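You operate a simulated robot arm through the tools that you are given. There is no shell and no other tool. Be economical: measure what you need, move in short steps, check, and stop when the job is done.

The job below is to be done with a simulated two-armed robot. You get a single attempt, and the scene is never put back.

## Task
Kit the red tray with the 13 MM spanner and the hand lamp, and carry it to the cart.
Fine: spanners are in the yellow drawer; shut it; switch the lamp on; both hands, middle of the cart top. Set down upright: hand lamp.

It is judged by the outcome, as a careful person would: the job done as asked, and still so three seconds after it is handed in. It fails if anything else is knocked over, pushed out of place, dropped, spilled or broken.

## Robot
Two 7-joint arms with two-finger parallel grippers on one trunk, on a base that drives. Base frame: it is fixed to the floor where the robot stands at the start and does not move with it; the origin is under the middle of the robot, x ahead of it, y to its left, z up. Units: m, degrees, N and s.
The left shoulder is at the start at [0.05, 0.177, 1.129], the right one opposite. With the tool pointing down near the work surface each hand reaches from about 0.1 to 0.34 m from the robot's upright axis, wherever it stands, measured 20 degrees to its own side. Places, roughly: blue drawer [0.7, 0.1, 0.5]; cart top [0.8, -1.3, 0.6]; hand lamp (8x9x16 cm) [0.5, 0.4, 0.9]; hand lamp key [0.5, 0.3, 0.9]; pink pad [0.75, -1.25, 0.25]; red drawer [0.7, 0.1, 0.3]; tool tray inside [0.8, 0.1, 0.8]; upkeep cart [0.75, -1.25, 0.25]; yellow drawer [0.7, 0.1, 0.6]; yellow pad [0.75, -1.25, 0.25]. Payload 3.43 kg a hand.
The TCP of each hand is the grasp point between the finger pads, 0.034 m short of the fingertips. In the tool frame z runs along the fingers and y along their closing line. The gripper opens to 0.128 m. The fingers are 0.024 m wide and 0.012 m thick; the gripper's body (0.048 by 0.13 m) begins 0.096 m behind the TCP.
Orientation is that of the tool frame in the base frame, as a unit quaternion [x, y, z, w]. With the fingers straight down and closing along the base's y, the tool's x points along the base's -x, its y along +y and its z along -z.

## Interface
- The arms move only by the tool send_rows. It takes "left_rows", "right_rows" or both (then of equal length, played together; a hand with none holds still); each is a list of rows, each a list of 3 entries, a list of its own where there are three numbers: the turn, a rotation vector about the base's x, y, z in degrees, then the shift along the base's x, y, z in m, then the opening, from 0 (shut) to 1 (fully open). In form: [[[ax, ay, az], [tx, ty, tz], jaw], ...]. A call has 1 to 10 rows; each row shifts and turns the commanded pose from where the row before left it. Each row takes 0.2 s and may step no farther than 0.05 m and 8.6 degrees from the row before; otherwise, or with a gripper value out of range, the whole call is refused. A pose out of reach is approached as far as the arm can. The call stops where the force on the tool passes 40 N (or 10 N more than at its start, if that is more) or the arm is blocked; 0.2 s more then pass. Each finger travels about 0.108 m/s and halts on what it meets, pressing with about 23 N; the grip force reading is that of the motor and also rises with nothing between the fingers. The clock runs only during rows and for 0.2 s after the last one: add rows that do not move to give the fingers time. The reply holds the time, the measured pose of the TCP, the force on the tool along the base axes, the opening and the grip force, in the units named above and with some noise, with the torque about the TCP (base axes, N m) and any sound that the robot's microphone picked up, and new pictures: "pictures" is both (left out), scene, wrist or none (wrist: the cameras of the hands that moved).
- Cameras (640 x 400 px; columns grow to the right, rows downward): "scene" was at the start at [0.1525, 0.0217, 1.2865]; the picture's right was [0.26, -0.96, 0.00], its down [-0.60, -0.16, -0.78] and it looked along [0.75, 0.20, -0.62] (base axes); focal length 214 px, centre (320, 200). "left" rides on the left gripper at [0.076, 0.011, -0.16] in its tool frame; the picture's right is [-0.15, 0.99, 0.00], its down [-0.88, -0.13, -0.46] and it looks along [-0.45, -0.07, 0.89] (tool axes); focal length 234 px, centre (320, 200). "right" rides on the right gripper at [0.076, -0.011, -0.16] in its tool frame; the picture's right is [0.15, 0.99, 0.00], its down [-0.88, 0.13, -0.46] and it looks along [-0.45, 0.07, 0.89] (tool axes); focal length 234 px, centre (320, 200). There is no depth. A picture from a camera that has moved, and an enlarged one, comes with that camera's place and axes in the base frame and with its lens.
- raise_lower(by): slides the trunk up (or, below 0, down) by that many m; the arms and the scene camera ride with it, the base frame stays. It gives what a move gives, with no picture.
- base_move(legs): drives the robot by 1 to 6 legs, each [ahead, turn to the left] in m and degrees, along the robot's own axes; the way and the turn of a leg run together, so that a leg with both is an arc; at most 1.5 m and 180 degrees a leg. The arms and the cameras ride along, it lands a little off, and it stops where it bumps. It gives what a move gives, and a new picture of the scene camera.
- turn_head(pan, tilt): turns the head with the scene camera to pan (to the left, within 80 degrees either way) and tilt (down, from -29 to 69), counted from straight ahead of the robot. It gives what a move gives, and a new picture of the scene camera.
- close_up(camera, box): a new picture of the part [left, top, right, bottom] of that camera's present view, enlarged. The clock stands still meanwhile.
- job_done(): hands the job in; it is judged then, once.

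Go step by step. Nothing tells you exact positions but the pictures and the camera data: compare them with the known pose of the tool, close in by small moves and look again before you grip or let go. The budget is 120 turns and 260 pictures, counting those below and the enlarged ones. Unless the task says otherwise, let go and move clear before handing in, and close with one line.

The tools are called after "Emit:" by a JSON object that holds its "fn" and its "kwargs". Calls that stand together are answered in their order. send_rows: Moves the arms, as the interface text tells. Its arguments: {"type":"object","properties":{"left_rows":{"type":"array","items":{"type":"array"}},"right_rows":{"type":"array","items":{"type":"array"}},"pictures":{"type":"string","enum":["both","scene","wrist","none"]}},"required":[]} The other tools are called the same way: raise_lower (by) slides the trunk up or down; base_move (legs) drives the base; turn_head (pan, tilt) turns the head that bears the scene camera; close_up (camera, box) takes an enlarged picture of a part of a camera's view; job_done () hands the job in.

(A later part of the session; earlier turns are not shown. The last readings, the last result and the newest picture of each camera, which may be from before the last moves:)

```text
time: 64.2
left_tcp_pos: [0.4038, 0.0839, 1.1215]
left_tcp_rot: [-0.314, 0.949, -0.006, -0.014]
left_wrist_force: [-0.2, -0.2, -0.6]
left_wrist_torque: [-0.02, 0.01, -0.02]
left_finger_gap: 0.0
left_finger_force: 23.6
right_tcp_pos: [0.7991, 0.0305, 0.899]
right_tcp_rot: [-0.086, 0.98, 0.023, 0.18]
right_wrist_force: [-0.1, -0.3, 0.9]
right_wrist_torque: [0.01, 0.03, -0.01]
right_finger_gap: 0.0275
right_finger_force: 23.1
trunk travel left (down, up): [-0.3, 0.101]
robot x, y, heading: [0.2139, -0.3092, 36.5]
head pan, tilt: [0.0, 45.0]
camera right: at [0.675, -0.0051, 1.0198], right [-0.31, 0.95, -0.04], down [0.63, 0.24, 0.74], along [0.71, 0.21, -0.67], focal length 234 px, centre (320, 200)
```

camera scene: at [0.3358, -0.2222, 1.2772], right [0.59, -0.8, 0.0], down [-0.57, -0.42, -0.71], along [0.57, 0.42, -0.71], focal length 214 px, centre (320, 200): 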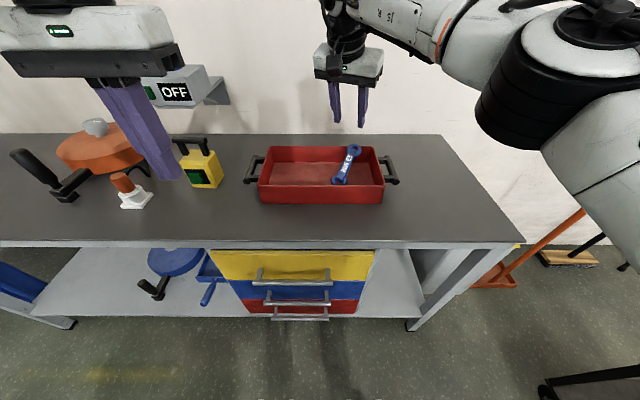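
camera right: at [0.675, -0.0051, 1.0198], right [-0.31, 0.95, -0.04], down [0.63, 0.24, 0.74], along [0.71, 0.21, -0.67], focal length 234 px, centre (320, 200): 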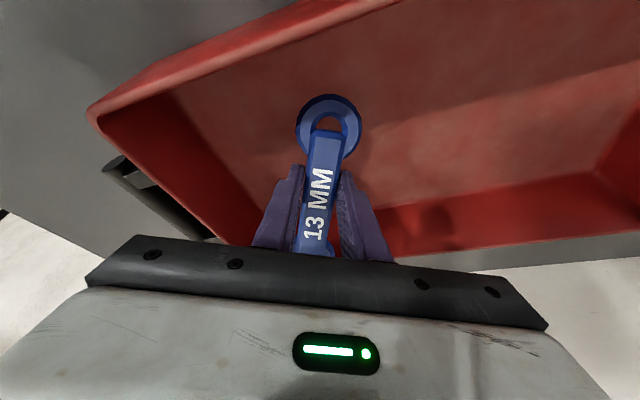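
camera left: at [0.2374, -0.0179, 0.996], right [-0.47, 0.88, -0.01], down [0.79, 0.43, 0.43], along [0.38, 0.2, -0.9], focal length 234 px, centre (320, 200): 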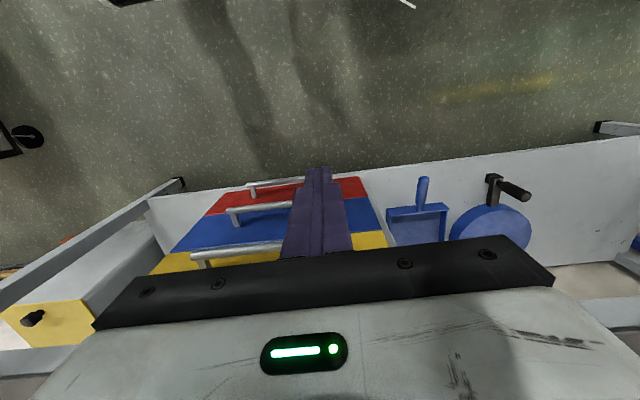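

The spanner is pitched about 20° near-end-down in the grip; I'll lift, untilt the hand so it's level, shift back and yaw further.

Emit:
{"fn": "send_rows", "kwargs": {"right_rows": [[[0, 0, 0], [0, 0, 0.03], 0], [[-1.16, 6.57, 0], [-0.0067, -0.005, 0.005], 0], [[-1.16, 6.57, 0], [-0.0067, -0.005, 0.005], 0], [[-1.16, 6.57, 0], [-0.0067, -0.005, 0], 0], [[0, 0, -8], [-0.0045, 0.006, 0], 0], [[0, 0, -8], [-0.0045, 0.006, 0], 0], [[0, 0, 0], [0, 0, 0], 0]]}}

Emit:
{"fn": "close_up", "kwargs": {"camera": "scene", "box": [240, 110, 410, 220]}}

```text
time: 65.8
left_tcp_pos: [0.4039, 0.0852, 1.1206]
left_tcp_rot: [-0.314, 0.949, -0.006, -0.016]
left_wrist_force: [0.1, -0.8, 0.0]
left_wrist_torque: [0.04, 0.0, -0.02]
left_finger_gap: 0.0
left_finger_force: 22.9
right_tcp_pos: [0.761, 0.0205, 0.9391]
right_tcp_rot: [0.054, 0.998, 0.007, 0.009]
right_wrist_force: [0.1, -0.3, -2.4]
right_wrist_torque: [0.01, 0.01, -0.02]
right_finger_gap: 0.0277
right_finger_force: 23.0
right hand out of reach, approached as far as the arm can: row 4, 6
trunk travel left (down, up): [-0.3, 0.101]
robot x, y, heading: [0.2144, -0.3107, 36.8]
head pan, tilt: [0.0, 45.0]
camera scene: at [0.3366, -0.2222, 1.2771], right [0.59, -0.8, 0.0], down [-0.57, -0.42, -0.71], along [0.57, 0.42, -0.71], focal length 214 px, centre (320, 200)
camera right: at [0.6811, 0.0157, 1.0963], right [-0.04, 1.0, 0.01], down [0.88, 0.03, 0.47], along [0.47, 0.03, -0.88], focal length 234 px, centre (320, 200)
```

scene: 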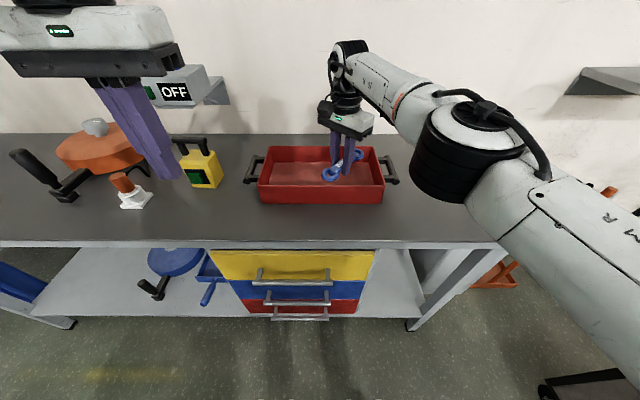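
right: 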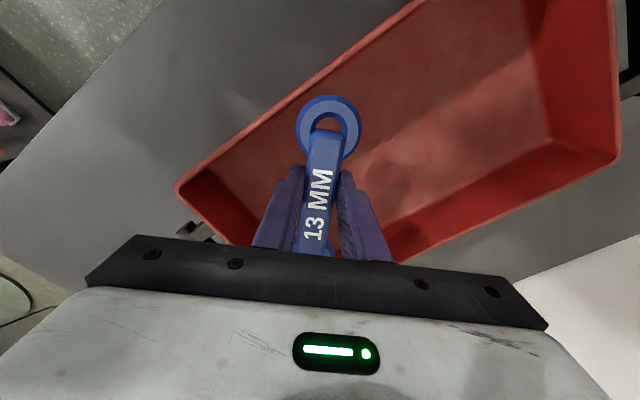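

```text
3.64 times, centred on (325, 165) of scene
camera zoom: at [0.3366, -0.2222, 1.2771], right [0.59, -0.8, 0.0], down [-0.57, -0.42, -0.71], along [0.57, 0.42, -0.71], focal length 780 px, centre (302, 327)
```

zoom: 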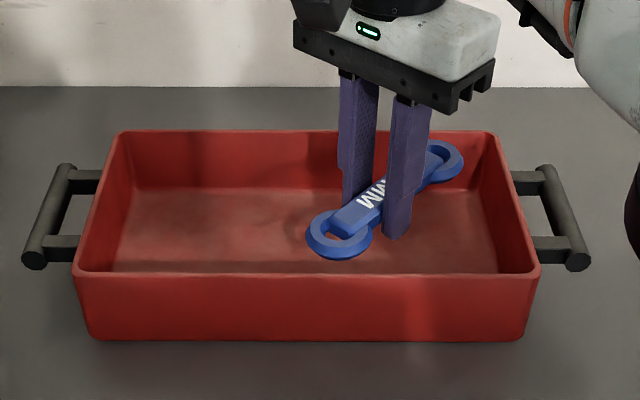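

Level and diagonal now. Move 3 cm ahead, then lower.

Emit:
{"fn": "send_rows", "kwargs": {"right_rows": [[[0, 0, 0], [0.012, 0.009, 0], 0], [[0, 0, 0], [0.012, 0.009, 0], 0], [[0, 0, 0], [0, 0, -0.015], 0], [[0, 0, 0], [0, 0, -0.015], 0], [[0, 0, 0], [0, 0, -0.01], 0], [[0, 0, 0], [0, 0, -0.006], 0], [[0, 0, 0], [0, 0, -0.005], 0], [[0, 0, 0], [0, 0, 0], 0]], "pictures": "wrist"}}

Emit:
{"fn": "close_up", "kwargs": {"camera": "scene", "box": [240, 110, 410, 220]}}

```text
time: 67.6
left_tcp_pos: [0.4034, 0.0842, 1.121]
left_tcp_rot: [-0.313, 0.949, -0.007, -0.014]
left_wrist_force: [0.4, 0.0, 0.4]
left_wrist_torque: [0.02, 0.0, -0.01]
left_finger_gap: 0.0
left_finger_force: 23.1
right_tcp_pos: [0.7614, 0.0215, 0.8879]
right_tcp_rot: [0.053, 0.999, 0.008, 0.008]
right_wrist_force: [-0.3, -0.1, -1.8]
right_wrist_torque: [-0.03, 0.05, 0.02]
right_finger_gap: 0.0275
right_finger_force: 23.1
right hand out of reach, approached as far as the arm can: row 1, 2
trunk travel left (down, up): [-0.3, 0.101]
robot x, y, heading: [0.2176, -0.3119, 36.4]
head pan, tilt: [0.0, 45.0]
camera right: at [0.6811, 0.0154, 1.0451], right [-0.04, 1.0, 0.01], down [0.88, 0.03, 0.47], along [0.47, 0.03, -0.88], focal length 234 px, centre (320, 200)
```

right: 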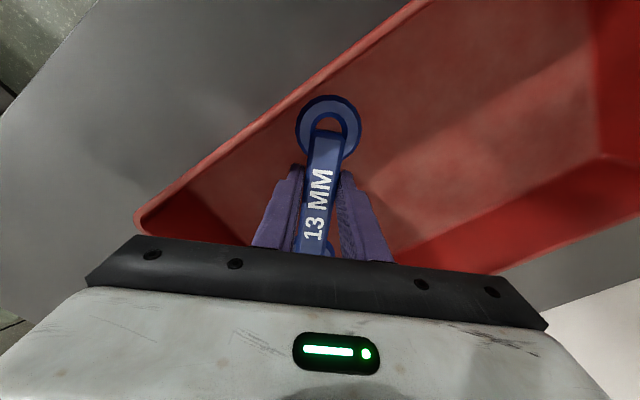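

```text
3.64 times, centred on (325, 165) of scene
camera zoom: at [0.3365, -0.2221, 1.2772], right [0.59, -0.8, 0.0], down [-0.57, -0.42, -0.71], along [0.57, 0.42, -0.71], focal length 780 px, centre (302, 327)
```

zoom: 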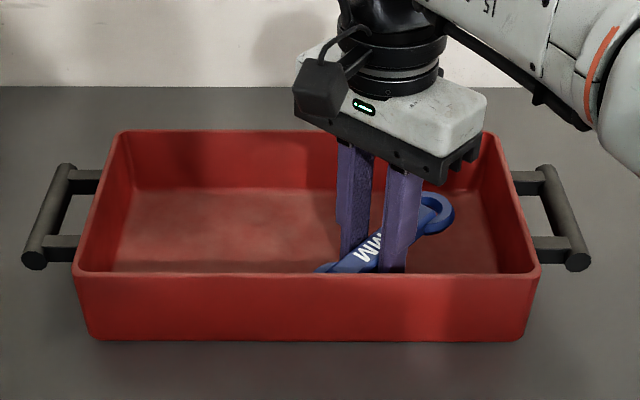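

Emit:
{"fn": "send_rows", "kwargs": {"right_rows": [[[0, 0, 0], [0, 0, -0.005], 0], [[0, 0, 0], [0, 0, -0.005], 0], [[0, 0, 0], [0, 0, -0.003], 0], [[0, 0, 0], [0, 0, 0], 0]], "pictures": "none"}}

```text
time: 68.6
left_tcp_pos: [0.4007, 0.0836, 1.122]
left_tcp_rot: [-0.314, 0.949, -0.007, -0.012]
left_wrist_force: [0.2, 0.4, -0.4]
left_wrist_torque: [-0.01, -0.02, -0.02]
left_finger_gap: 0.0
left_finger_force: 23.0
right_tcp_pos: [0.7602, 0.0193, 0.8805]
right_tcp_rot: [0.053, 0.998, 0.01, 0.012]
right_wrist_force: [-2.7, -2.4, 32.3]
right_wrist_torque: [-0.69, 0.59, -0.02]
right_finger_gap: 0.0273
right_finger_force: 23.1
trunk travel left (down, up): [-0.3, 0.101]
robot x, y, heading: [0.2166, -0.3147, 36.1]
head pan, tilt: [0.0, 45.0]
```

On the floor. Ease up, release and rise.

Emit:
{"fn": "send_rows", "kwargs": {"right_rows": [[[0, 0, 0], [0, 0, 0.004], 0], [[0, 0, 0], [0, 0, 0], 0.35], [[0, 0, 0], [0, 0, 0], 0.4], [[0, 0, 0], [0, 0, 0.02], 0.4], [[0, 0, 0], [0, 0, 0.04], 0.4], [[0, 0, 0], [0, 0, 0.045], 0.4], [[0, 0, 0], [0, 0, 0.045], 0.4], [[0, 0, 0], [0, 0, 0.045], 0.4]], "pictures": "none"}}

Emit:
{"fn": "close_up", "kwargs": {"camera": "scene", "box": [240, 110, 410, 220]}}

```text
time: 70.4
left_tcp_pos: [0.4033, 0.0831, 1.1225]
left_tcp_rot: [-0.314, 0.949, -0.005, -0.015]
left_wrist_force: [0.4, 0.7, -0.4]
left_wrist_torque: [0.01, 0.01, -0.04]
left_finger_gap: 0.0
left_finger_force: 23.0
right_tcp_pos: [0.7509, 0.0018, 1.0574]
right_tcp_rot: [0.053, 0.999, 0.007, 0.008]
right_wrist_force: [0.3, -0.2, -0.7]
right_wrist_torque: [-0.01, 0.04, 0.0]
right_finger_gap: 0.0512
right_finger_force: 0.0
right hand out of reach, approached as far as the arm can: row 6, 7, 8
trunk travel left (down, up): [-0.3, 0.101]
robot x, y, heading: [0.2174, -0.3093, 36.4]
head pan, tilt: [0.0, 45.0]
```

```text
3.64 times, centred on (325, 165) of scene
camera zoom: at [0.3365, -0.2228, 1.2772], right [0.59, -0.8, 0.0], down [-0.57, -0.42, -0.71], along [0.57, 0.42, -0.71], focal length 780 px, centre (302, 327)
```

zoom: 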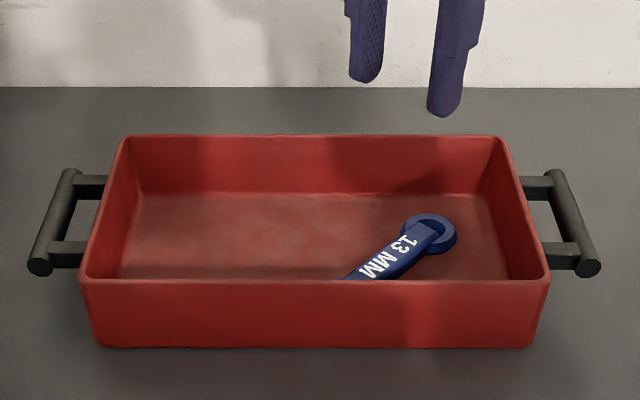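

The spanner lies flat in the tray. Now I'll move the open left hand above the lamp and bring the right hand back out of the way.

Emit:
{"fn": "send_rows", "kwargs": {"left_rows": [[[0, 0, 0], [0.015, 0.0415, 0], 0.3], [[0, 0, 0], [0.015, 0.0415, 0], 0.6], [[0, 0, 0], [0.015, 0.0415, 0], 1], [[0, 0, 0], [0.015, 0.0415, 0], 1], [[0, 0, 0], [0.015, 0.0415, 0], 1], [[0, 0, 0], [0.015, 0.0415, 0], 1], [[0, 0, 0], [0, 0, 0], 1]], "right_rows": [[[0, 0, 8.3], [-0.0236, -0.038, 0], 0], [[0, 0, 8.3], [-0.0236, -0.038, 0], 0], [[0, 0, 8.3], [-0.0236, -0.038, 0], 0], [[0, 0, 8.3], [-0.0236, -0.038, 0], 0], [[0, 0, 8.3], [-0.0236, -0.038, 0], 0], [[0, 0, 0], [-0.0236, -0.038, 0], 0], [[0, 0, 0], [0, 0, 0], 0]]}}

```text
time: 72.0
left_tcp_pos: [0.4857, 0.3285, 1.1228]
left_tcp_rot: [-0.313, 0.95, -0.005, -0.013]
left_wrist_force: [-0.1, 0.2, -0.2]
left_wrist_torque: [-0.02, -0.04, 0.02]
left_finger_gap: 0.1281
left_finger_force: 0.2
left hand out of reach, approached as far as the arm can: row 6
right_tcp_pos: [0.6387, -0.1982, 1.0772]
right_tcp_rot: [-0.305, 0.952, 0.009, 0.004]
right_wrist_force: [-0.5, 0.3, -0.4]
right_wrist_torque: [0.01, -0.03, 0.0]
right_finger_gap: 0.0002
right_finger_force: 23.0
right hand out of reach, approached as far as the arm can: row 1, 2
trunk travel left (down, up): [-0.3, 0.101]
robot x, y, heading: [0.2101, -0.3126, 36.6]
head pan, tilt: [0.0, 45.0]
camera scene: at [0.3355, -0.2212, 1.2772], right [0.59, -0.8, 0.0], down [-0.57, -0.42, -0.71], along [0.57, 0.42, -0.71], focal length 214 px, centre (320, 200)
camera right: at [0.5821, -0.2551, 1.2352], right [-0.69, 0.72, 0.01], down [0.64, 0.61, 0.47], along [0.33, 0.33, -0.88], focal length 234 px, centre (320, 200)
camera left: at [0.4212, 0.2964, 1.2852], right [-0.47, 0.88, -0.01], down [0.79, 0.43, 0.43], along [0.38, 0.2, -0.9], focal length 234 px, centre (320, 200)
```

scene: 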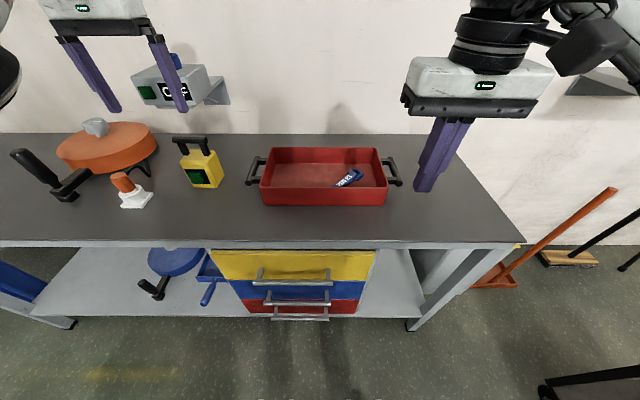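
right: 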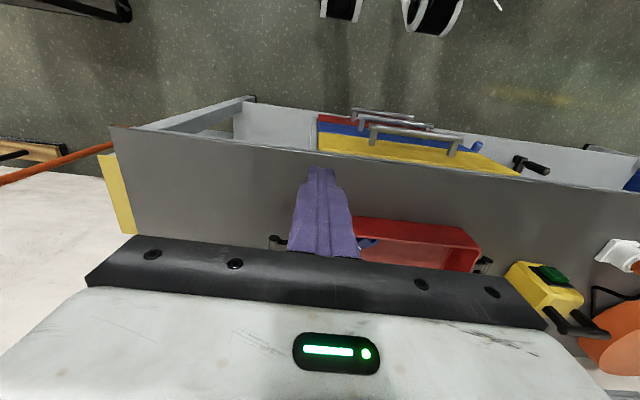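
left: 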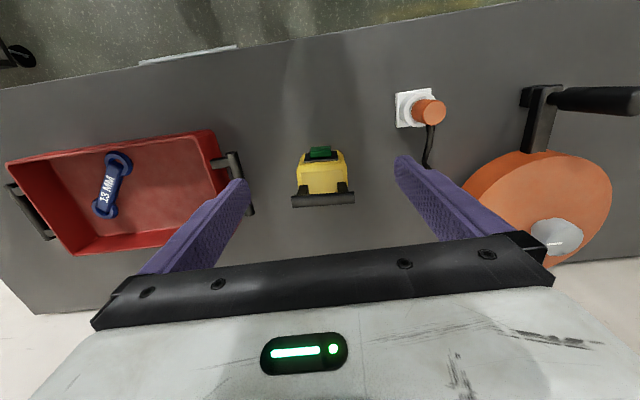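

Handle centre is at about (0.673 ahead, 0.35 left, z 0.983). Move the left hand over it and look again.

Emit:
{"fn": "send_rows", "kwargs": {"left_rows": [[[0, 0, 0], [0.0173, 0.013, -0.018], 1], [[0, 0, 0], [0.0173, 0.013, -0.018], 1], [[0, 0, 0], [0.0173, 0.013, -0.018], 1], [[0, 0, 0], [0, 0, 0], 1]], "pictures": "wrist"}}

Emit:
{"fn": "close_up", "kwargs": {"camera": "scene", "box": [90, 60, 290, 220]}}

```text
time: 73.0
left_tcp_pos: [0.4983, 0.3364, 1.0809]
left_tcp_rot: [-0.315, 0.949, -0.007, -0.014]
left_wrist_force: [0.7, 0.4, -0.6]
left_wrist_torque: [0.01, 0.0, -0.02]
left_finger_gap: 0.1282
left_finger_force: 0.0
left hand out of reach, approached as far as the arm can: row 1, 2, 3
right_tcp_pos: [0.6403, -0.199, 1.0782]
right_tcp_rot: [-0.305, 0.952, 0.01, 0.005]
right_wrist_force: [0.8, -0.2, 0.0]
right_wrist_torque: [0.01, 0.0, 0.01]
right_finger_gap: 0.0
right_finger_force: 23.1
trunk travel left (down, up): [-0.3, 0.101]
robot x, y, heading: [0.2131, -0.3095, 36.4]
head pan, tilt: [0.0, 45.0]
camera left: at [0.4335, 0.3047, 1.2445], right [-0.47, 0.88, -0.01], down [0.8, 0.43, 0.43], along [0.38, 0.2, -0.9], focal length 234 px, centre (320, 200)
```

left: 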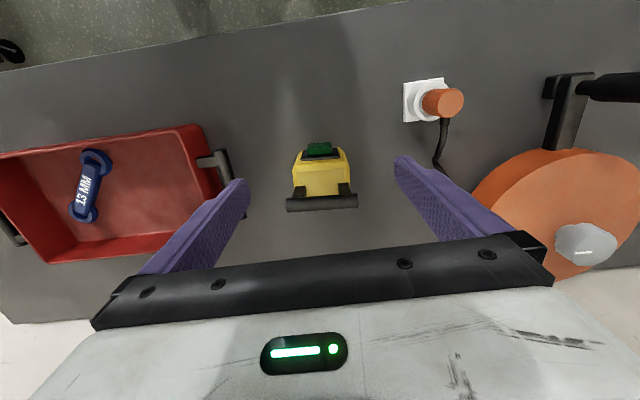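

```text
2.50 times, centred on (190, 140) of scene
camera zoom: at [0.3364, -0.2224, 1.2772], right [0.59, -0.8, 0.0], down [-0.57, -0.42, -0.71], along [0.57, 0.42, -0.71], focal length 536 px, centre (645, 350)
```

zoom: 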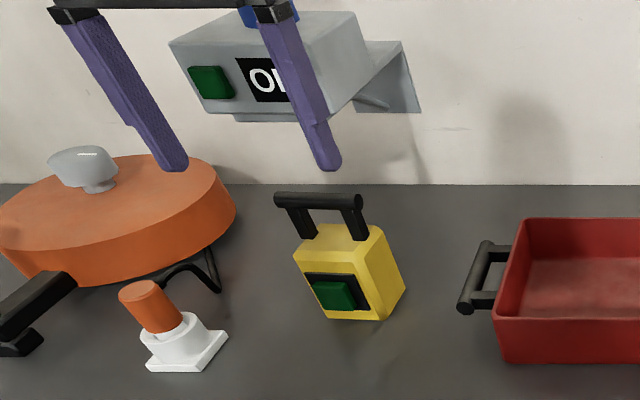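

The arm is at its forward limit, so I'll drive 6 cm ahead; fingertips are 5 cm above the handle.

Emit:
{"fn": "base_move", "kwargs": {"legs": [[0.06, 0]]}}

Emit:
{"fn": "close_up", "kwargs": {"camera": "left", "box": [160, 80, 480, 280]}}

```text
time: 74.0
left_tcp_pos: [0.548, 0.372, 1.081]
left_tcp_rot: [-0.314, 0.949, -0.006, -0.015]
left_wrist_force: [0.4, -0.5, 0.0]
left_wrist_torque: [-0.05, 0.04, -0.02]
left_finger_gap: 0.1281
left_finger_force: 0.1
right_tcp_pos: [0.6878, -0.1634, 1.0776]
right_tcp_rot: [-0.304, 0.953, 0.01, 0.005]
right_wrist_force: [0.6, 1.1, -0.4]
right_wrist_torque: [-0.03, 0.05, 0.01]
right_finger_gap: 0.0
right_finger_force: 23.0
trunk travel left (down, up): [-0.3, 0.101]
robot x, y, heading: [0.2661, -0.2762, 36.2]
head pan, tilt: [0.0, 45.0]
camera scene: at [0.385, -0.1864, 1.277], right [0.59, -0.8, 0.0], down [-0.57, -0.42, -0.71], along [0.57, 0.42, -0.71], focal length 214 px, centre (320, 200)
```

scene: 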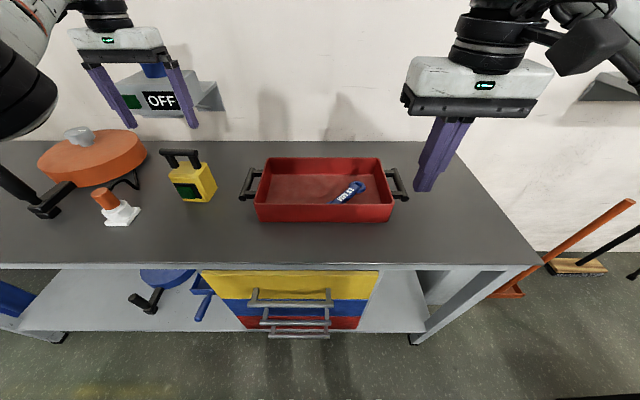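

```text
2.00 times, centred on (320, 180) of left
camera zoom: at [0.4824, 0.3406, 1.2441], right [-0.47, 0.88, -0.01], down [0.8, 0.43, 0.43], along [0.38, 0.2, -0.9], focal length 468 px, centre (320, 240)
```

zoom: 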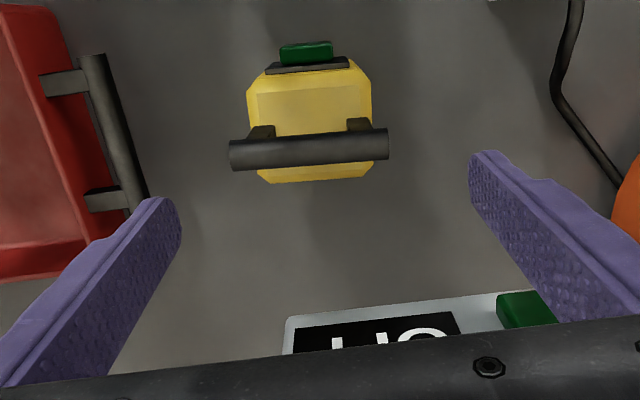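

The hand is centred over the handle within a centimetre and aligned with it. Lower around the lamp body.

Emit:
{"fn": "send_rows", "kwargs": {"left_rows": [[[0, 0, 0], [-0.006, -0.007, -0.01], 1], [[0, 0, 0], [0, 0, -0.04], 1], [[0, 0, 0], [0, 0, -0.04], 1], [[0, 0, 0], [0, 0, -0.03], 1], [[0, 0, 0], [0, 0, 0], 1]]}}

Emit:
{"fn": "close_up", "kwargs": {"camera": "scene", "box": [100, 80, 280, 230]}}

```text
time: 74.8
left_tcp_pos: [0.5623, 0.3878, 1.0196]
left_tcp_rot: [-0.314, 0.95, 0.001, 0.0]
left_wrist_force: [-3.2, -3.6, 16.8]
left_wrist_torque: [0.66, -0.86, -0.05]
left_finger_gap: 0.1281
left_finger_force: 0.0
left hand out of reach, approached as far as the arm can: row 1, 2, 3, 4
right_tcp_pos: [0.6858, -0.1641, 1.0769]
right_tcp_rot: [-0.305, 0.952, 0.009, 0.005]
right_wrist_force: [0.3, -0.4, -0.4]
right_wrist_torque: [-0.01, 0.05, 0.0]
right_finger_gap: 0.0
right_finger_force: 23.7
trunk travel left (down, up): [-0.3, 0.101]
robot x, y, heading: [0.2596, -0.2763, 36.5]
head pan, tilt: [0.0, 45.0]
stopped in row 4 (left hand): the force on the tool passed its limit (the readings are from after the stop); the commanded pose is now the measured one
camera scene: at [0.3836, -0.1881, 1.2776], right [0.59, -0.8, 0.0], down [-0.57, -0.42, -0.71], along [0.57, 0.42, -0.71], focal length 214 px, centre (320, 200)
camera left: at [0.4935, 0.3525, 1.1808], right [-0.47, 0.88, 0.0], down [0.78, 0.42, 0.46], along [0.4, 0.21, -0.89], focal length 234 px, centre (320, 200)
```

scene: 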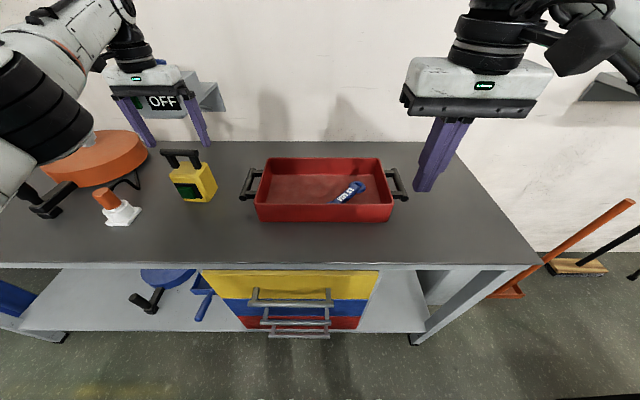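
left: 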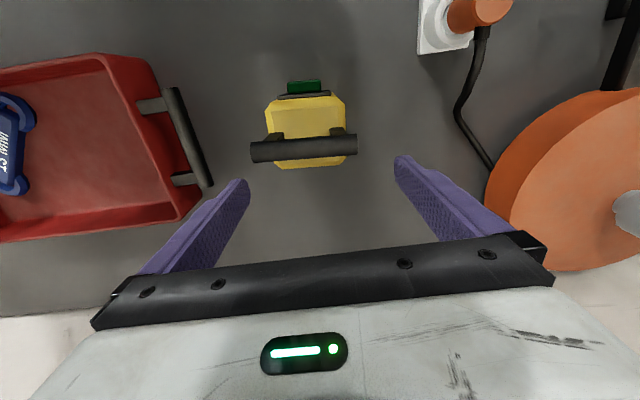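

```text
2.67 times, centred on (190, 155) of scene
camera zoom: at [0.3836, -0.1881, 1.2776], right [0.59, -0.8, 0.0], down [-0.57, -0.42, -0.71], along [0.57, 0.42, -0.71], focal length 572 px, centre (667, 320)
```

zoom: 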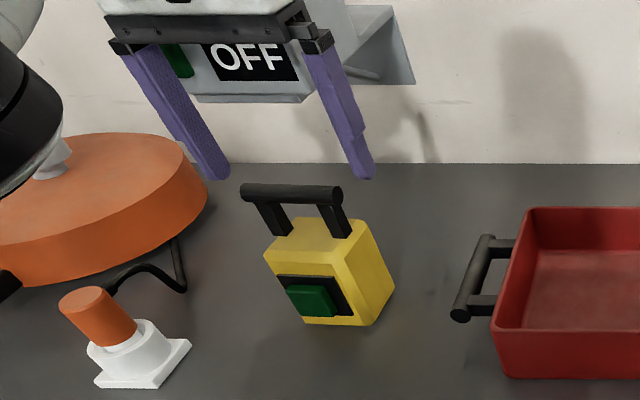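

The hand had crept 3 cm too far ahead and its body touched the wall box. Rise, move back over the lamp, and check.

Emit:
{"fn": "send_rows", "kwargs": {"left_rows": [[[0, 0, 0], [-0.005, -0.004, 0.025], 1], [[0, 0, 0], [-0.008, -0.0105, 0], 1], [[0, 0, 0], [-0.008, -0.0105, 0], 1], [[0, 0, 0], [0, 0, 0], 1]], "pictures": "wrist"}}

Emit:
{"fn": "close_up", "kwargs": {"camera": "scene", "box": [100, 80, 280, 230]}}

```text
time: 75.8
left_tcp_pos: [0.5566, 0.3845, 1.04]
left_tcp_rot: [-0.314, 0.949, -0.002, -0.003]
left_wrist_force: [0.1, -0.2, -0.2]
left_wrist_torque: [-0.07, 0.0, 0.0]
left_finger_gap: 0.128
left_finger_force: 0.0
left hand out of reach, approached as far as the arm can: row 2, 3
right_tcp_pos: [0.6875, -0.1633, 1.0777]
right_tcp_rot: [-0.304, 0.953, 0.01, 0.005]
right_wrist_force: [-0.3, -0.5, -0.5]
right_wrist_torque: [0.03, -0.01, 0.0]
right_finger_gap: 0.0
right_finger_force: 23.1
trunk travel left (down, up): [-0.3, 0.101]
robot x, y, heading: [0.2633, -0.2744, 36.6]
head pan, tilt: [0.0, 45.0]
camera left: at [0.4896, 0.3509, 1.2012], right [-0.47, 0.88, 0.0], down [0.79, 0.42, 0.45], along [0.4, 0.21, -0.89], focal length 234 px, centre (320, 200)
```

left: 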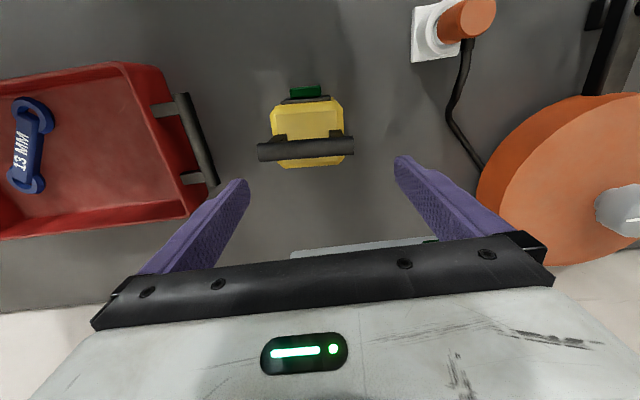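

```text
2.67 times, centred on (190, 155) of scene
camera zoom: at [0.3843, -0.1866, 1.2772], right [0.59, -0.8, 0.0], down [-0.57, -0.42, -0.71], along [0.57, 0.42, -0.71], focal length 572 px, centre (667, 320)
```

zoom: 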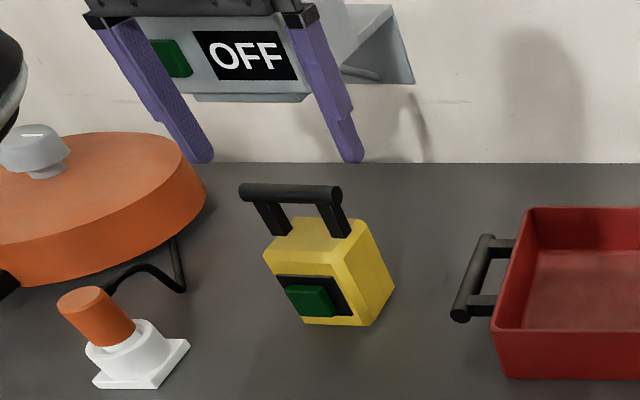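

Emit:
{"fn": "send_rows", "kwargs": {"left_rows": [[[0, 0, 0], [-0.01, -0.008, 0], 1], [[0, 0, 0], [-0.01, -0.008, 0], 1], [[0, 0, 0], [0, 0, 0], 1]], "pictures": "none"}}

```text
time: 76.6
left_tcp_pos: [0.5583, 0.3853, 1.0404]
left_tcp_rot: [-0.314, 0.95, -0.002, -0.003]
left_wrist_force: [0.8, -0.1, -0.2]
left_wrist_torque: [-0.02, 0.0, -0.02]
left_finger_gap: 0.1282
left_finger_force: 0.0
left hand out of reach, approached as far as the arm can: row 1, 2
right_tcp_pos: [0.6855, -0.1638, 1.0782]
right_tcp_rot: [-0.305, 0.952, 0.01, 0.005]
right_wrist_force: [-0.2, 0.6, -0.2]
right_wrist_torque: [-0.02, -0.03, 0.0]
right_finger_gap: 0.0
right_finger_force: 23.2
trunk travel left (down, up): [-0.3, 0.101]
robot x, y, heading: [0.2612, -0.2753, 36.3]
head pan, tilt: [0.0, 45.0]
```

Emit:
{"fn": "send_rows", "kwargs": {"left_rows": [[[0, 0, 0], [-0.02, -0.015, 0.03], 1], [[0, 0, 0], [-0.02, -0.015, 0.03], 1], [[0, 0, 0], [-0.02, -0.015, 0.02], 1], [[0, 0, 0], [0, 0, 0], 1]], "pictures": "scene"}}

```text
time: 77.6
left_tcp_pos: [0.5256, 0.3716, 1.1346]
left_tcp_rot: [-0.315, 0.949, -0.002, -0.004]
left_wrist_force: [0.2, 0.7, -0.1]
left_wrist_torque: [0.01, 0.01, -0.01]
left_finger_gap: 0.1281
left_finger_force: 0.1
left hand out of reach, approached as far as the arm can: row 1, 2, 3
right_tcp_pos: [0.6878, -0.1641, 1.0773]
right_tcp_rot: [-0.304, 0.953, 0.01, 0.005]
right_wrist_force: [0.1, 0.9, -0.1]
right_wrist_torque: [0.01, -0.02, 0.04]
right_finger_gap: 0.0
right_finger_force: 23.3
trunk travel left (down, up): [-0.3, 0.101]
robot x, y, heading: [0.2617, -0.2793, 36.4]
head pan, tilt: [0.0, 45.0]
camera scene: at [0.3844, -0.1866, 1.2771], right [0.59, -0.8, 0.0], down [-0.57, -0.42, -0.71], along [0.57, 0.42, -0.71], focal length 214 px, centre (320, 200)
```

scene: 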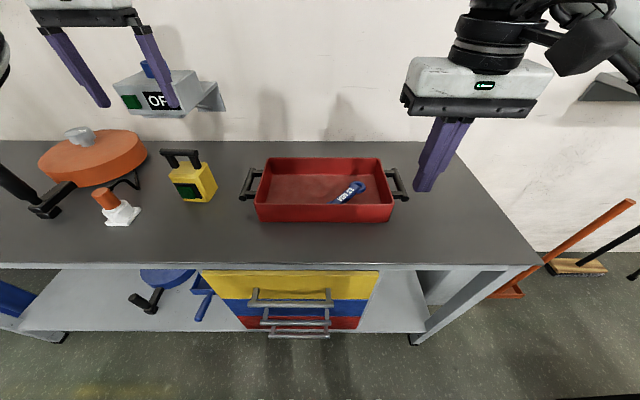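

The left arm seems stuck in an awkward joint configuration. I'll bring it back toward its comfortable area to free it.

Emit:
{"fn": "send_rows", "kwargs": {"left_rows": [[[0, 0, 0], [0.0065, -0.037, 0], 1], [[0, 0, 0], [0.0065, -0.037, 0], 1], [[0, 0, 0], [0.0065, -0.037, 0], 1], [[0, 0, 0], [0, 0, 0], 1], [[0, 0, 0], [0, 0, 0], 1]], "pictures": "none"}}

```text
time: 78.8
left_tcp_pos: [0.5848, 0.2987, 1.1525]
left_tcp_rot: [-0.314, 0.949, -0.003, -0.004]
left_wrist_force: [0.7, 0.2, -0.8]
left_wrist_torque: [0.03, -0.02, 0.02]
left_finger_gap: 0.1278
left_finger_force: 0.0
left hand out of reach, approached as far as the arm can: row 1, 2, 3
right_tcp_pos: [0.688, -0.1643, 1.0767]
right_tcp_rot: [-0.304, 0.953, 0.01, 0.005]
right_wrist_force: [-0.4, 1.4, 0.1]
right_wrist_torque: [0.0, -0.04, 0.02]
right_finger_gap: 0.0
right_finger_force: 23.4
trunk travel left (down, up): [-0.3, 0.101]
robot x, y, heading: [0.2634, -0.2765, 36.2]
head pan, tilt: [0.0, 45.0]
```

Emit:
{"fn": "send_rows", "kwargs": {"left_rows": [[[0, 0, 0], [-0.015, -0.039, 0], 1], [[0, 0, 0], [-0.015, -0.039, -0.005], 1], [[0, 0, 0], [0, 0, 0], 1], [[0, 0, 0], [0, 0, 0], 1], [[0, 0, 0], [0, 0, 0], 1]], "pictures": "scene"}}

```text
time: 80.0
left_tcp_pos: [0.6007, 0.2747, 1.1538]
left_tcp_rot: [-0.314, 0.949, -0.003, -0.004]
left_wrist_force: [0.5, 0.2, 1.0]
left_wrist_torque: [-0.01, 0.0, -0.02]
left_finger_gap: 0.1281
left_finger_force: 0.1
left hand out of reach, approached as far as the arm can: row 1, 2
right_tcp_pos: [0.687, -0.1625, 1.077]
right_tcp_rot: [-0.303, 0.953, 0.009, 0.005]
right_wrist_force: [-0.5, 1.4, 0.4]
right_wrist_torque: [0.01, 0.0, -0.01]
right_finger_gap: 0.0
right_finger_force: 22.8
trunk travel left (down, up): [-0.3, 0.101]
robot x, y, heading: [0.2608, -0.2782, 36.5]
head pan, tilt: [0.0, 45.0]
camera scene: at [0.3843, -0.1867, 1.2772], right [0.59, -0.8, 0.0], down [-0.57, -0.42, -0.71], along [0.57, 0.42, -0.71], focal length 214 px, centre (320, 200)
```

scene: 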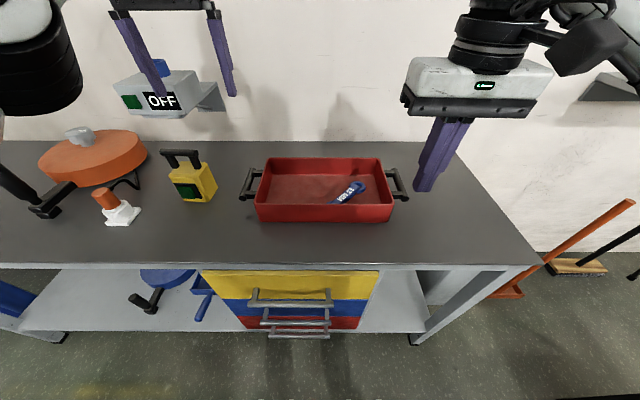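

Emit:
{"fn": "turn_head", "kwargs": {"pan": 45, "tilt": 5}}

```text
time: 81.1
left_tcp_pos: [0.6008, 0.2759, 1.1537]
left_tcp_rot: [-0.314, 0.95, -0.003, -0.005]
left_wrist_force: [-0.1, -0.5, 0.1]
left_wrist_torque: [0.03, 0.0, -0.01]
left_finger_gap: 0.1279
left_finger_force: 0.0
right_tcp_pos: [0.6881, -0.1635, 1.0775]
right_tcp_rot: [-0.305, 0.952, 0.01, 0.005]
right_wrist_force: [-0.7, 0.6, 0.6]
right_wrist_torque: [0.03, -0.01, 0.01]
right_finger_gap: 0.0
right_finger_force: 22.9
trunk travel left (down, up): [-0.3, 0.101]
robot x, y, heading: [0.2627, -0.2761, 36.2]
head pan, tilt: [45.0, 5.0]
camera scene: at [0.3326, -0.1442, 1.3402], right [0.99, -0.15, 0.0], down [-0.01, -0.09, -1.0], along [0.15, 0.98, -0.09], focal length 214 px, centre (320, 200)
```

scene: 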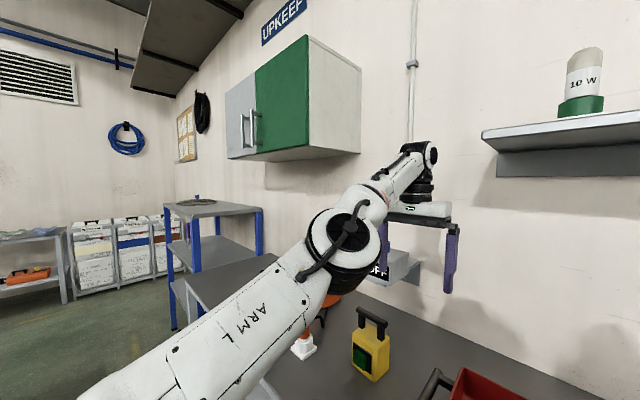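

The wrist looks near its bend limit (forearm rising steeply). Tilting the tool 25° forward should relieve it and also keep clear of the wall box.

Emit:
{"fn": "send_rows", "kwargs": {"left_rows": [[[5.06, -6.83, 0], [0, 0, 0], 1], [[5.06, -6.83, 0], [0, 0, 0], 1], [[5.06, -6.83, 0], [0, 0, 0], 1], [[0, 0, 0], [0, 0, 0], 1], [[0, 0, 0], [0, 0, 0], 1]], "pictures": "scene"}}

```text
time: 82.3
left_tcp_pos: [0.6232, 0.2927, 1.194]
left_tcp_rot: [-0.312, 0.946, 0.028, 0.087]
left_wrist_force: [-0.1, -0.1, -0.3]
left_wrist_torque: [0.0, 0.0, 0.02]
left_finger_gap: 0.128
left_finger_force: 0.0
left hand out of reach, approached as far as the arm can: row 1, 2, 3
right_tcp_pos: [0.6861, -0.164, 1.0785]
right_tcp_rot: [-0.304, 0.953, 0.01, 0.005]
right_wrist_force: [0.6, 0.4, 0.0]
right_wrist_torque: [-0.02, 0.01, -0.01]
right_finger_gap: 0.0
right_finger_force: 22.8
trunk travel left (down, up): [-0.3, 0.101]
robot x, y, heading: [0.2658, -0.2787, 36.5]
head pan, tilt: [45.0, 5.0]
camera scene: at [0.3325, -0.1442, 1.3402], right [0.99, -0.15, 0.0], down [-0.01, -0.09, -1.0], along [0.15, 0.99, -0.09], focal length 214 px, centre (320, 200)
```

scene: 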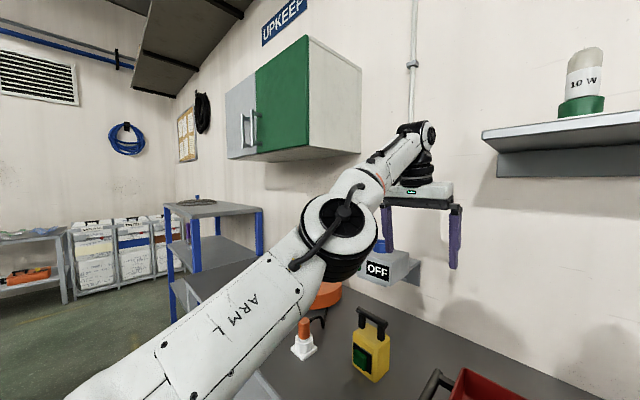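

The arm is straight at the elbow, and the solver seems stuck on the wrong side of the singularity. I'll command it fully outward, then come back in and down.

Emit:
{"fn": "send_rows", "kwargs": {"left_rows": [[[0, 0, 0], [0.03, 0.0333, 0.018], 1], [[0, 0, 0], [0.03, 0.0333, 0.018], 1], [[0, 0, 0], [0.03, 0.0333, 0.018], 1], [[0, 0, 0], [0.03, 0.0333, 0.018], 1], [[0, 0, 0], [0.03, 0.0333, 0.018], 1], [[0, 0, 0], [0.03, 0.0333, 0.018], 1], [[0, 0, 0], [0.03, 0.0333, 0.015], 1], [[0, 0, 0], [0.015, 0.015, 0.01], 1], [[0, 0, 0], [0, 0, 0], 1]], "pictures": "none"}}

Emit:
{"fn": "send_rows", "kwargs": {"left_rows": [[[0, 0, 0], [-0.03, -0.0333, -0.018], 1], [[0, 0, 0], [-0.03, -0.0333, -0.018], 1], [[0, 0, 0], [-0.03, -0.0333, -0.018], 1], [[0, 0, 0], [-0.03, -0.0333, -0.018], 1], [[0, 0, 0], [-0.03, -0.0333, -0.018], 1], [[0, 0, 0], [0, 0, 0], 1]], "pictures": "scene"}}

```text
time: 84.3
left_tcp_pos: [0.6202, 0.2977, 1.1901]
left_tcp_rot: [-0.313, 0.945, 0.028, 0.088]
left_wrist_force: [-0.7, -0.5, 0.2]
left_wrist_torque: [0.02, 0.0, 0.0]
left_finger_gap: 0.1281
left_finger_force: 0.1
left hand out of reach, approached as far as the arm can: row 1, 2, 3, 4, 5, 6, 7, 8
right_tcp_pos: [0.687, -0.1633, 1.0772]
right_tcp_rot: [-0.304, 0.953, 0.009, 0.004]
right_wrist_force: [0.2, 0.0, 0.4]
right_wrist_torque: [-0.02, 0.03, 0.01]
right_finger_gap: 0.0
right_finger_force: 22.9
trunk travel left (down, up): [-0.3, 0.101]
robot x, y, heading: [0.2595, -0.273, 36.4]
head pan, tilt: [45.0, 5.0]
```

```text
time: 85.7
left_tcp_pos: [0.6239, 0.2877, 1.1973]
left_tcp_rot: [-0.313, 0.946, 0.027, 0.086]
left_wrist_force: [0.2, -0.1, -0.4]
left_wrist_torque: [0.01, 0.01, 0.0]
left_finger_gap: 0.1282
left_finger_force: 0.1
left hand out of reach, approached as far as the arm can: row 1, 2, 3, 4, 5
right_tcp_pos: [0.6885, -0.1638, 1.0773]
right_tcp_rot: [-0.304, 0.953, 0.009, 0.006]
right_wrist_force: [0.6, -0.5, -0.3]
right_wrist_torque: [0.0, 0.01, -0.01]
right_finger_gap: 0.0002
right_finger_force: 22.8
trunk travel left (down, up): [-0.3, 0.101]
robot x, y, heading: [0.2632, -0.2724, 36.1]
head pan, tilt: [45.0, 5.0]
camera scene: at [0.3326, -0.1442, 1.3402], right [0.99, -0.15, 0.0], down [-0.01, -0.09, -1.0], along [0.15, 0.99, -0.09], focal length 214 px, centre (320, 200)
```

scene: 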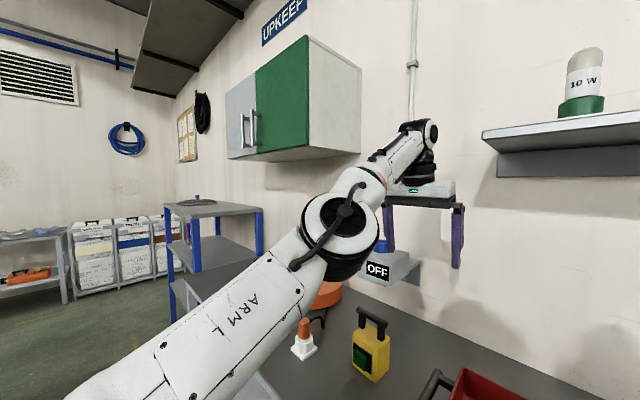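

Still stuck; the wrist bend limit may be what blocks it. I'll bring the command to the measured spot, then pitch the tool strongly forward before pulling in.

Emit:
{"fn": "send_rows", "kwargs": {"left_rows": [[[0, 0, 0], [0.033, 0.033, 0.015], 1], [[0, 0, 0], [0.033, 0.033, 0.015], 1], [[0, 0, 0], [0.025, 0.025, 0.006], 1], [[5.06, -6.83, 0], [0, 0, 0], 1], [[5.06, -6.83, 0], [0, 0, 0], 1], [[5.06, -6.83, 0], [0, 0, 0], 1], [[5.06, -6.83, 0], [-0.005, -0.005, 0], 1], [[5.06, -6.83, 0], [-0.005, -0.005, 0], 1], [[5.06, -6.83, 0], [-0.005, -0.005, 0], 1], [[0, 0, 0], [0, 0, 0], 1]], "pictures": "scene"}}

```text
time: 87.9
left_tcp_pos: [0.7086, 0.3593, 1.322]
left_tcp_rot: [-0.284, 0.86, 0.132, 0.402]
left_wrist_force: [-0.2, -0.6, 0.4]
left_wrist_torque: [0.01, -0.01, 0.04]
left_finger_gap: 0.128
left_finger_force: 0.1
left hand out of reach, approached as far as the arm can: row 1, 2, 3, 4, 5, 6, 7, 8, 9
right_tcp_pos: [0.6876, -0.1639, 1.0766]
right_tcp_rot: [-0.304, 0.953, 0.01, 0.005]
right_wrist_force: [-0.1, 0.2, 0.4]
right_wrist_torque: [-0.02, 0.02, -0.03]
right_finger_gap: 0.0001
right_finger_force: 22.7
trunk travel left (down, up): [-0.3, 0.101]
robot x, y, heading: [0.2598, -0.2756, 36.3]
head pan, tilt: [45.0, 5.0]
camera scene: at [0.3327, -0.1443, 1.3402], right [0.99, -0.15, 0.0], down [-0.01, -0.09, -1.0], along [0.15, 0.99, -0.09], focal length 214 px, centre (320, 200)
```

scene: 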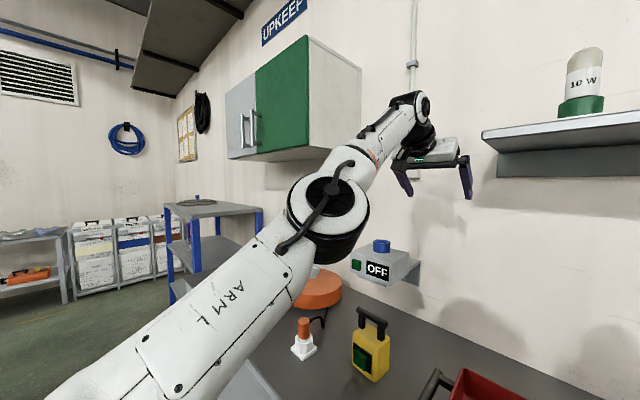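

I'll back the base off 0.4 m so the left arm has free space to swing down and unfold.

Emit:
{"fn": "base_move", "kwargs": {"legs": [[-0.4, 0]]}}

Emit:
{"fn": "send_rows", "kwargs": {"left_rows": [[[0, 0, 0], [0, 0, -0.045], 1], [[0, 0, 0], [0, 0, -0.045], 1], [[0, 0, 0], [0, 0, -0.045], 1], [[0, 0, 0], [0, 0, -0.045], 1], [[0, 0, 0], [0, 0, -0.045], 1], [[0, 0, 0], [0, 0, -0.045], 1], [[0, 0, 0], [0, 0, -0.045], 1], [[0, 0, 0], [0, 0, -0.045], 1], [[0, 0, 0], [0, 0, 0], 1]], "pictures": "scene"}}

```text
time: 90.4
left_tcp_pos: [0.3876, 0.1211, 1.3222]
left_tcp_rot: [-0.284, 0.861, 0.131, 0.401]
left_wrist_force: [0.4, 0.3, -0.4]
left_wrist_torque: [-0.01, 0.0, -0.01]
left_finger_gap: 0.1277
left_finger_force: 0.0
right_tcp_pos: [0.3665, -0.4007, 1.0774]
right_tcp_rot: [-0.304, 0.953, 0.01, 0.005]
right_wrist_force: [0.5, 0.2, -0.3]
right_wrist_torque: [0.03, 0.02, 0.0]
right_finger_gap: 0.0003
right_finger_force: 23.6
trunk travel left (down, up): [-0.3, 0.101]
robot x, y, heading: [-0.0576, -0.512, 36.2]
head pan, tilt: [45.0, 5.0]
camera scene: at [0.0112, -0.3813, 1.3403], right [0.99, -0.15, 0.0], down [-0.01, -0.09, -1.0], along [0.15, 0.98, -0.09], focal length 214 px, centre (320, 200)
```

scene: 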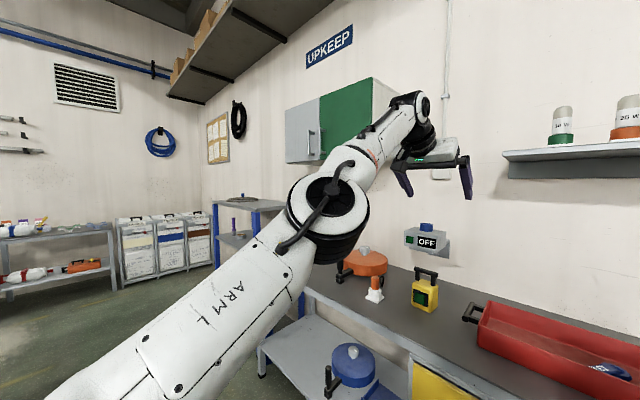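

```text
time: 92.4
left_tcp_pos: [0.4726, 0.1825, 1.0021]
left_tcp_rot: [-0.283, 0.861, 0.13, 0.401]
left_wrist_force: [0.3, 0.5, -0.6]
left_wrist_torque: [0.02, 0.01, 0.01]
left_finger_gap: 0.128
left_finger_force: 0.1
left hand out of reach, approached as far as the arm can: row 1, 2, 3, 4, 5, 6, 7, 8
right_tcp_pos: [0.3651, -0.4016, 1.0768]
right_tcp_rot: [-0.304, 0.952, 0.01, 0.005]
right_wrist_force: [-0.5, 1.2, 1.4]
right_wrist_torque: [0.01, 0.0, 0.0]
right_finger_gap: 0.0
right_finger_force: 23.2
trunk travel left (down, up): [-0.3, 0.101]
robot x, y, heading: [-0.0567, -0.508, 36.8]
head pan, tilt: [45.0, 5.0]
camera scene: at [0.0115, -0.3811, 1.3403], right [0.99, -0.15, 0.0], down [-0.01, -0.09, -1.0], along [0.15, 0.98, -0.09], focal length 214 px, centre (320, 200)
```

scene: 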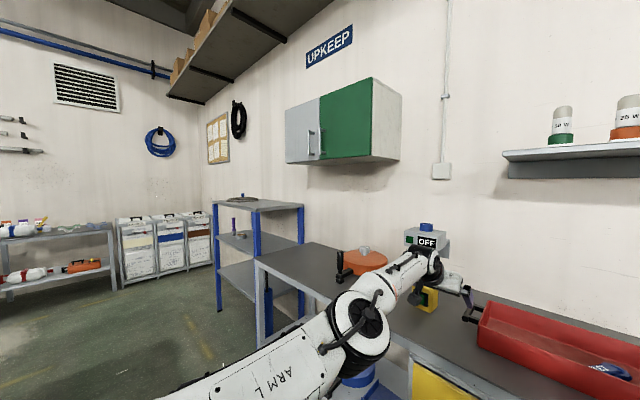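

The arm is still straight. With the command well inside its reach, I'll try sideways and upward nudges to break the elbow out of its straight lock.

Emit:
{"fn": "send_rows", "kwargs": {"left_rows": [[[0, 0, 0], [-0.028, 0.038, 0], 1], [[0, 0, 0], [-0.028, 0.038, 0], 1], [[0, 0, 0], [-0.028, 0.038, 0], 1], [[0, 0, 0], [-0.028, 0.038, 0], 1], [[0, 0, 0], [0, 0, 0], 1]], "pictures": "none"}}

Emit:
{"fn": "send_rows", "kwargs": {"left_rows": [[[0, 0, 0], [0, 0, 0.048], 1], [[0, 0, 0], [0, 0, 0.048], 1], [[0, 0, 0], [0, 0, 0.048], 1], [[0, 0, 0], [0, 0, 0.048], 1], [[0, 0, 0], [0, 0, 0], 1]], "pictures": "scene"}}

```text
time: 93.6
left_tcp_pos: [0.3526, 0.3067, 0.9779]
left_tcp_rot: [-0.283, 0.862, 0.131, 0.4]
left_wrist_force: [-0.4, -0.7, -0.1]
left_wrist_torque: [0.02, 0.0, -0.01]
left_finger_gap: 0.1279
left_finger_force: 0.1
left hand out of reach, approached as far as the arm can: row 1, 2, 3, 4
right_tcp_pos: [0.3658, -0.4009, 1.0774]
right_tcp_rot: [-0.304, 0.952, 0.01, 0.005]
right_wrist_force: [-0.1, 0.4, -0.2]
right_wrist_torque: [-0.02, 0.0, 0.03]
right_finger_gap: 0.0
right_finger_force: 22.7
trunk travel left (down, up): [-0.3, 0.101]
robot x, y, heading: [-0.0587, -0.5134, 36.4]
head pan, tilt: [45.0, 5.0]
```

```text
time: 94.8
left_tcp_pos: [0.337, 0.2819, 1.1556]
left_tcp_rot: [-0.284, 0.862, 0.13, 0.4]
left_wrist_force: [-0.3, 0.1, 1.4]
left_wrist_torque: [-0.01, 0.0, 0.0]
left_finger_gap: 0.128
left_finger_force: 0.0
left hand out of reach, approached as far as the arm can: row 1, 2, 3, 4
right_tcp_pos: [0.3666, -0.4, 1.0773]
right_tcp_rot: [-0.303, 0.953, 0.01, 0.004]
right_wrist_force: [0.1, 0.0, -0.5]
right_wrist_torque: [0.0, 0.01, -0.01]
right_finger_gap: 0.0
right_finger_force: 23.1
trunk travel left (down, up): [-0.3, 0.101]
robot x, y, heading: [-0.0611, -0.5124, 36.3]
head pan, tilt: [45.0, 5.0]
camera scene: at [0.0119, -0.3812, 1.3402], right [0.99, -0.15, 0.0], down [-0.01, -0.09, -1.0], along [0.15, 0.98, -0.09], focal length 214 px, centre (320, 200)
```

scene: 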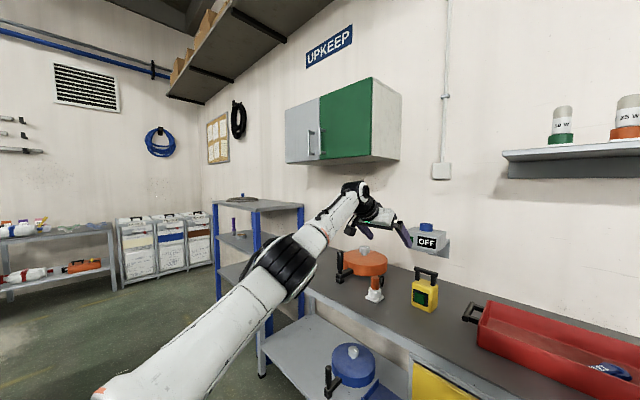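

Emit:
{"fn": "send_rows", "kwargs": {"left_rows": [[[0, 0, 0], [0.029, -0.04, 0], 1], [[0, 0, 0], [0, 0, -0.049], 1], [[0, 0, 0], [0.029, -0.04, 0], 1], [[0, 0, 0], [0, 0, -0.049], 1], [[8, 0, 0], [-0.02, -0.015, 0], 1], [[-8, 0, 0], [-0.02, -0.015, 0], 1], [[0, 0, 8], [-0.02, -0.015, 0], 1], [[0, 0, -8], [-0.02, -0.015, 0], 1], [[0, 8, 0], [0, 0, 0], 1], [[0, -8, 0], [0, 0, 0], 1]], "pictures": "none"}}

```text
time: 97.0
left_tcp_pos: [0.312, 0.1397, 1.0568]
left_tcp_rot: [-0.284, 0.861, 0.13, 0.401]
left_wrist_force: [-0.1, 0.3, 0.1]
left_wrist_torque: [0.0, -0.02, -0.02]
left_finger_gap: 0.1281
left_finger_force: 0.1
right_tcp_pos: [0.3655, -0.402, 1.0772]
right_tcp_rot: [-0.304, 0.953, 0.009, 0.005]
right_wrist_force: [-0.1, -0.3, -1.2]
right_wrist_torque: [-0.02, 0.0, 0.01]
right_finger_gap: 0.0
right_finger_force: 22.8
trunk travel left (down, up): [-0.3, 0.101]
robot x, y, heading: [-0.0583, -0.5135, 36.3]
head pan, tilt: [45.0, 5.0]
```

No reach warnings now; testing an inward move.

Emit:
{"fn": "send_rows", "kwargs": {"left_rows": [[[0, 0, 0], [-0.032, -0.024, 0], 1], [[0, 0, 0], [-0.032, -0.024, 0], 1], [[0, 0, 0], [-0.032, -0.024, 0], 1], [[0, 0, 0], [-0.032, -0.024, 0], 1], [[0, 0, 0], [-0.032, -0.024, 0], 1], [[0, 0, 0], [0, 0, 0], 1]], "pictures": "scene"}}

```text
time: 98.4
left_tcp_pos: [0.1516, 0.0177, 1.0574]
left_tcp_rot: [-0.284, 0.861, 0.131, 0.4]
left_wrist_force: [0.2, -0.2, -0.5]
left_wrist_torque: [0.0, 0.0, 0.0]
left_finger_gap: 0.1279
left_finger_force: 0.0
right_tcp_pos: [0.3666, -0.4011, 1.0769]
right_tcp_rot: [-0.303, 0.953, 0.01, 0.005]
right_wrist_force: [-0.9, -0.5, 0.3]
right_wrist_torque: [0.02, -0.01, -0.03]
right_finger_gap: 0.0
right_finger_force: 22.9
trunk travel left (down, up): [-0.3, 0.101]
robot x, y, heading: [-0.0579, -0.5103, 36.0]
head pan, tilt: [45.0, 5.0]
camera scene: at [0.0117, -0.3809, 1.3402], right [0.99, -0.15, 0.0], down [-0.01, -0.09, -1.0], along [0.15, 0.98, -0.09], focal length 214 px, centre (320, 200)
```

scene: 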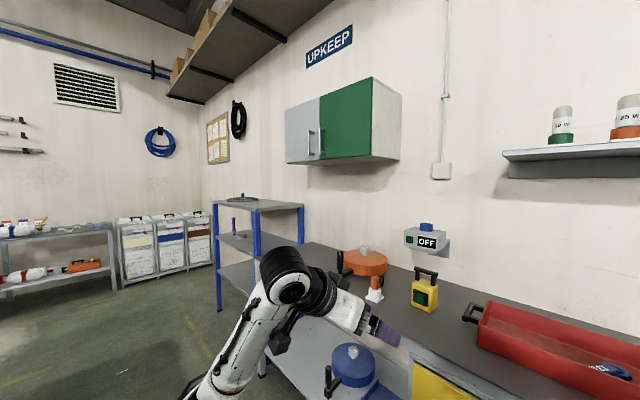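

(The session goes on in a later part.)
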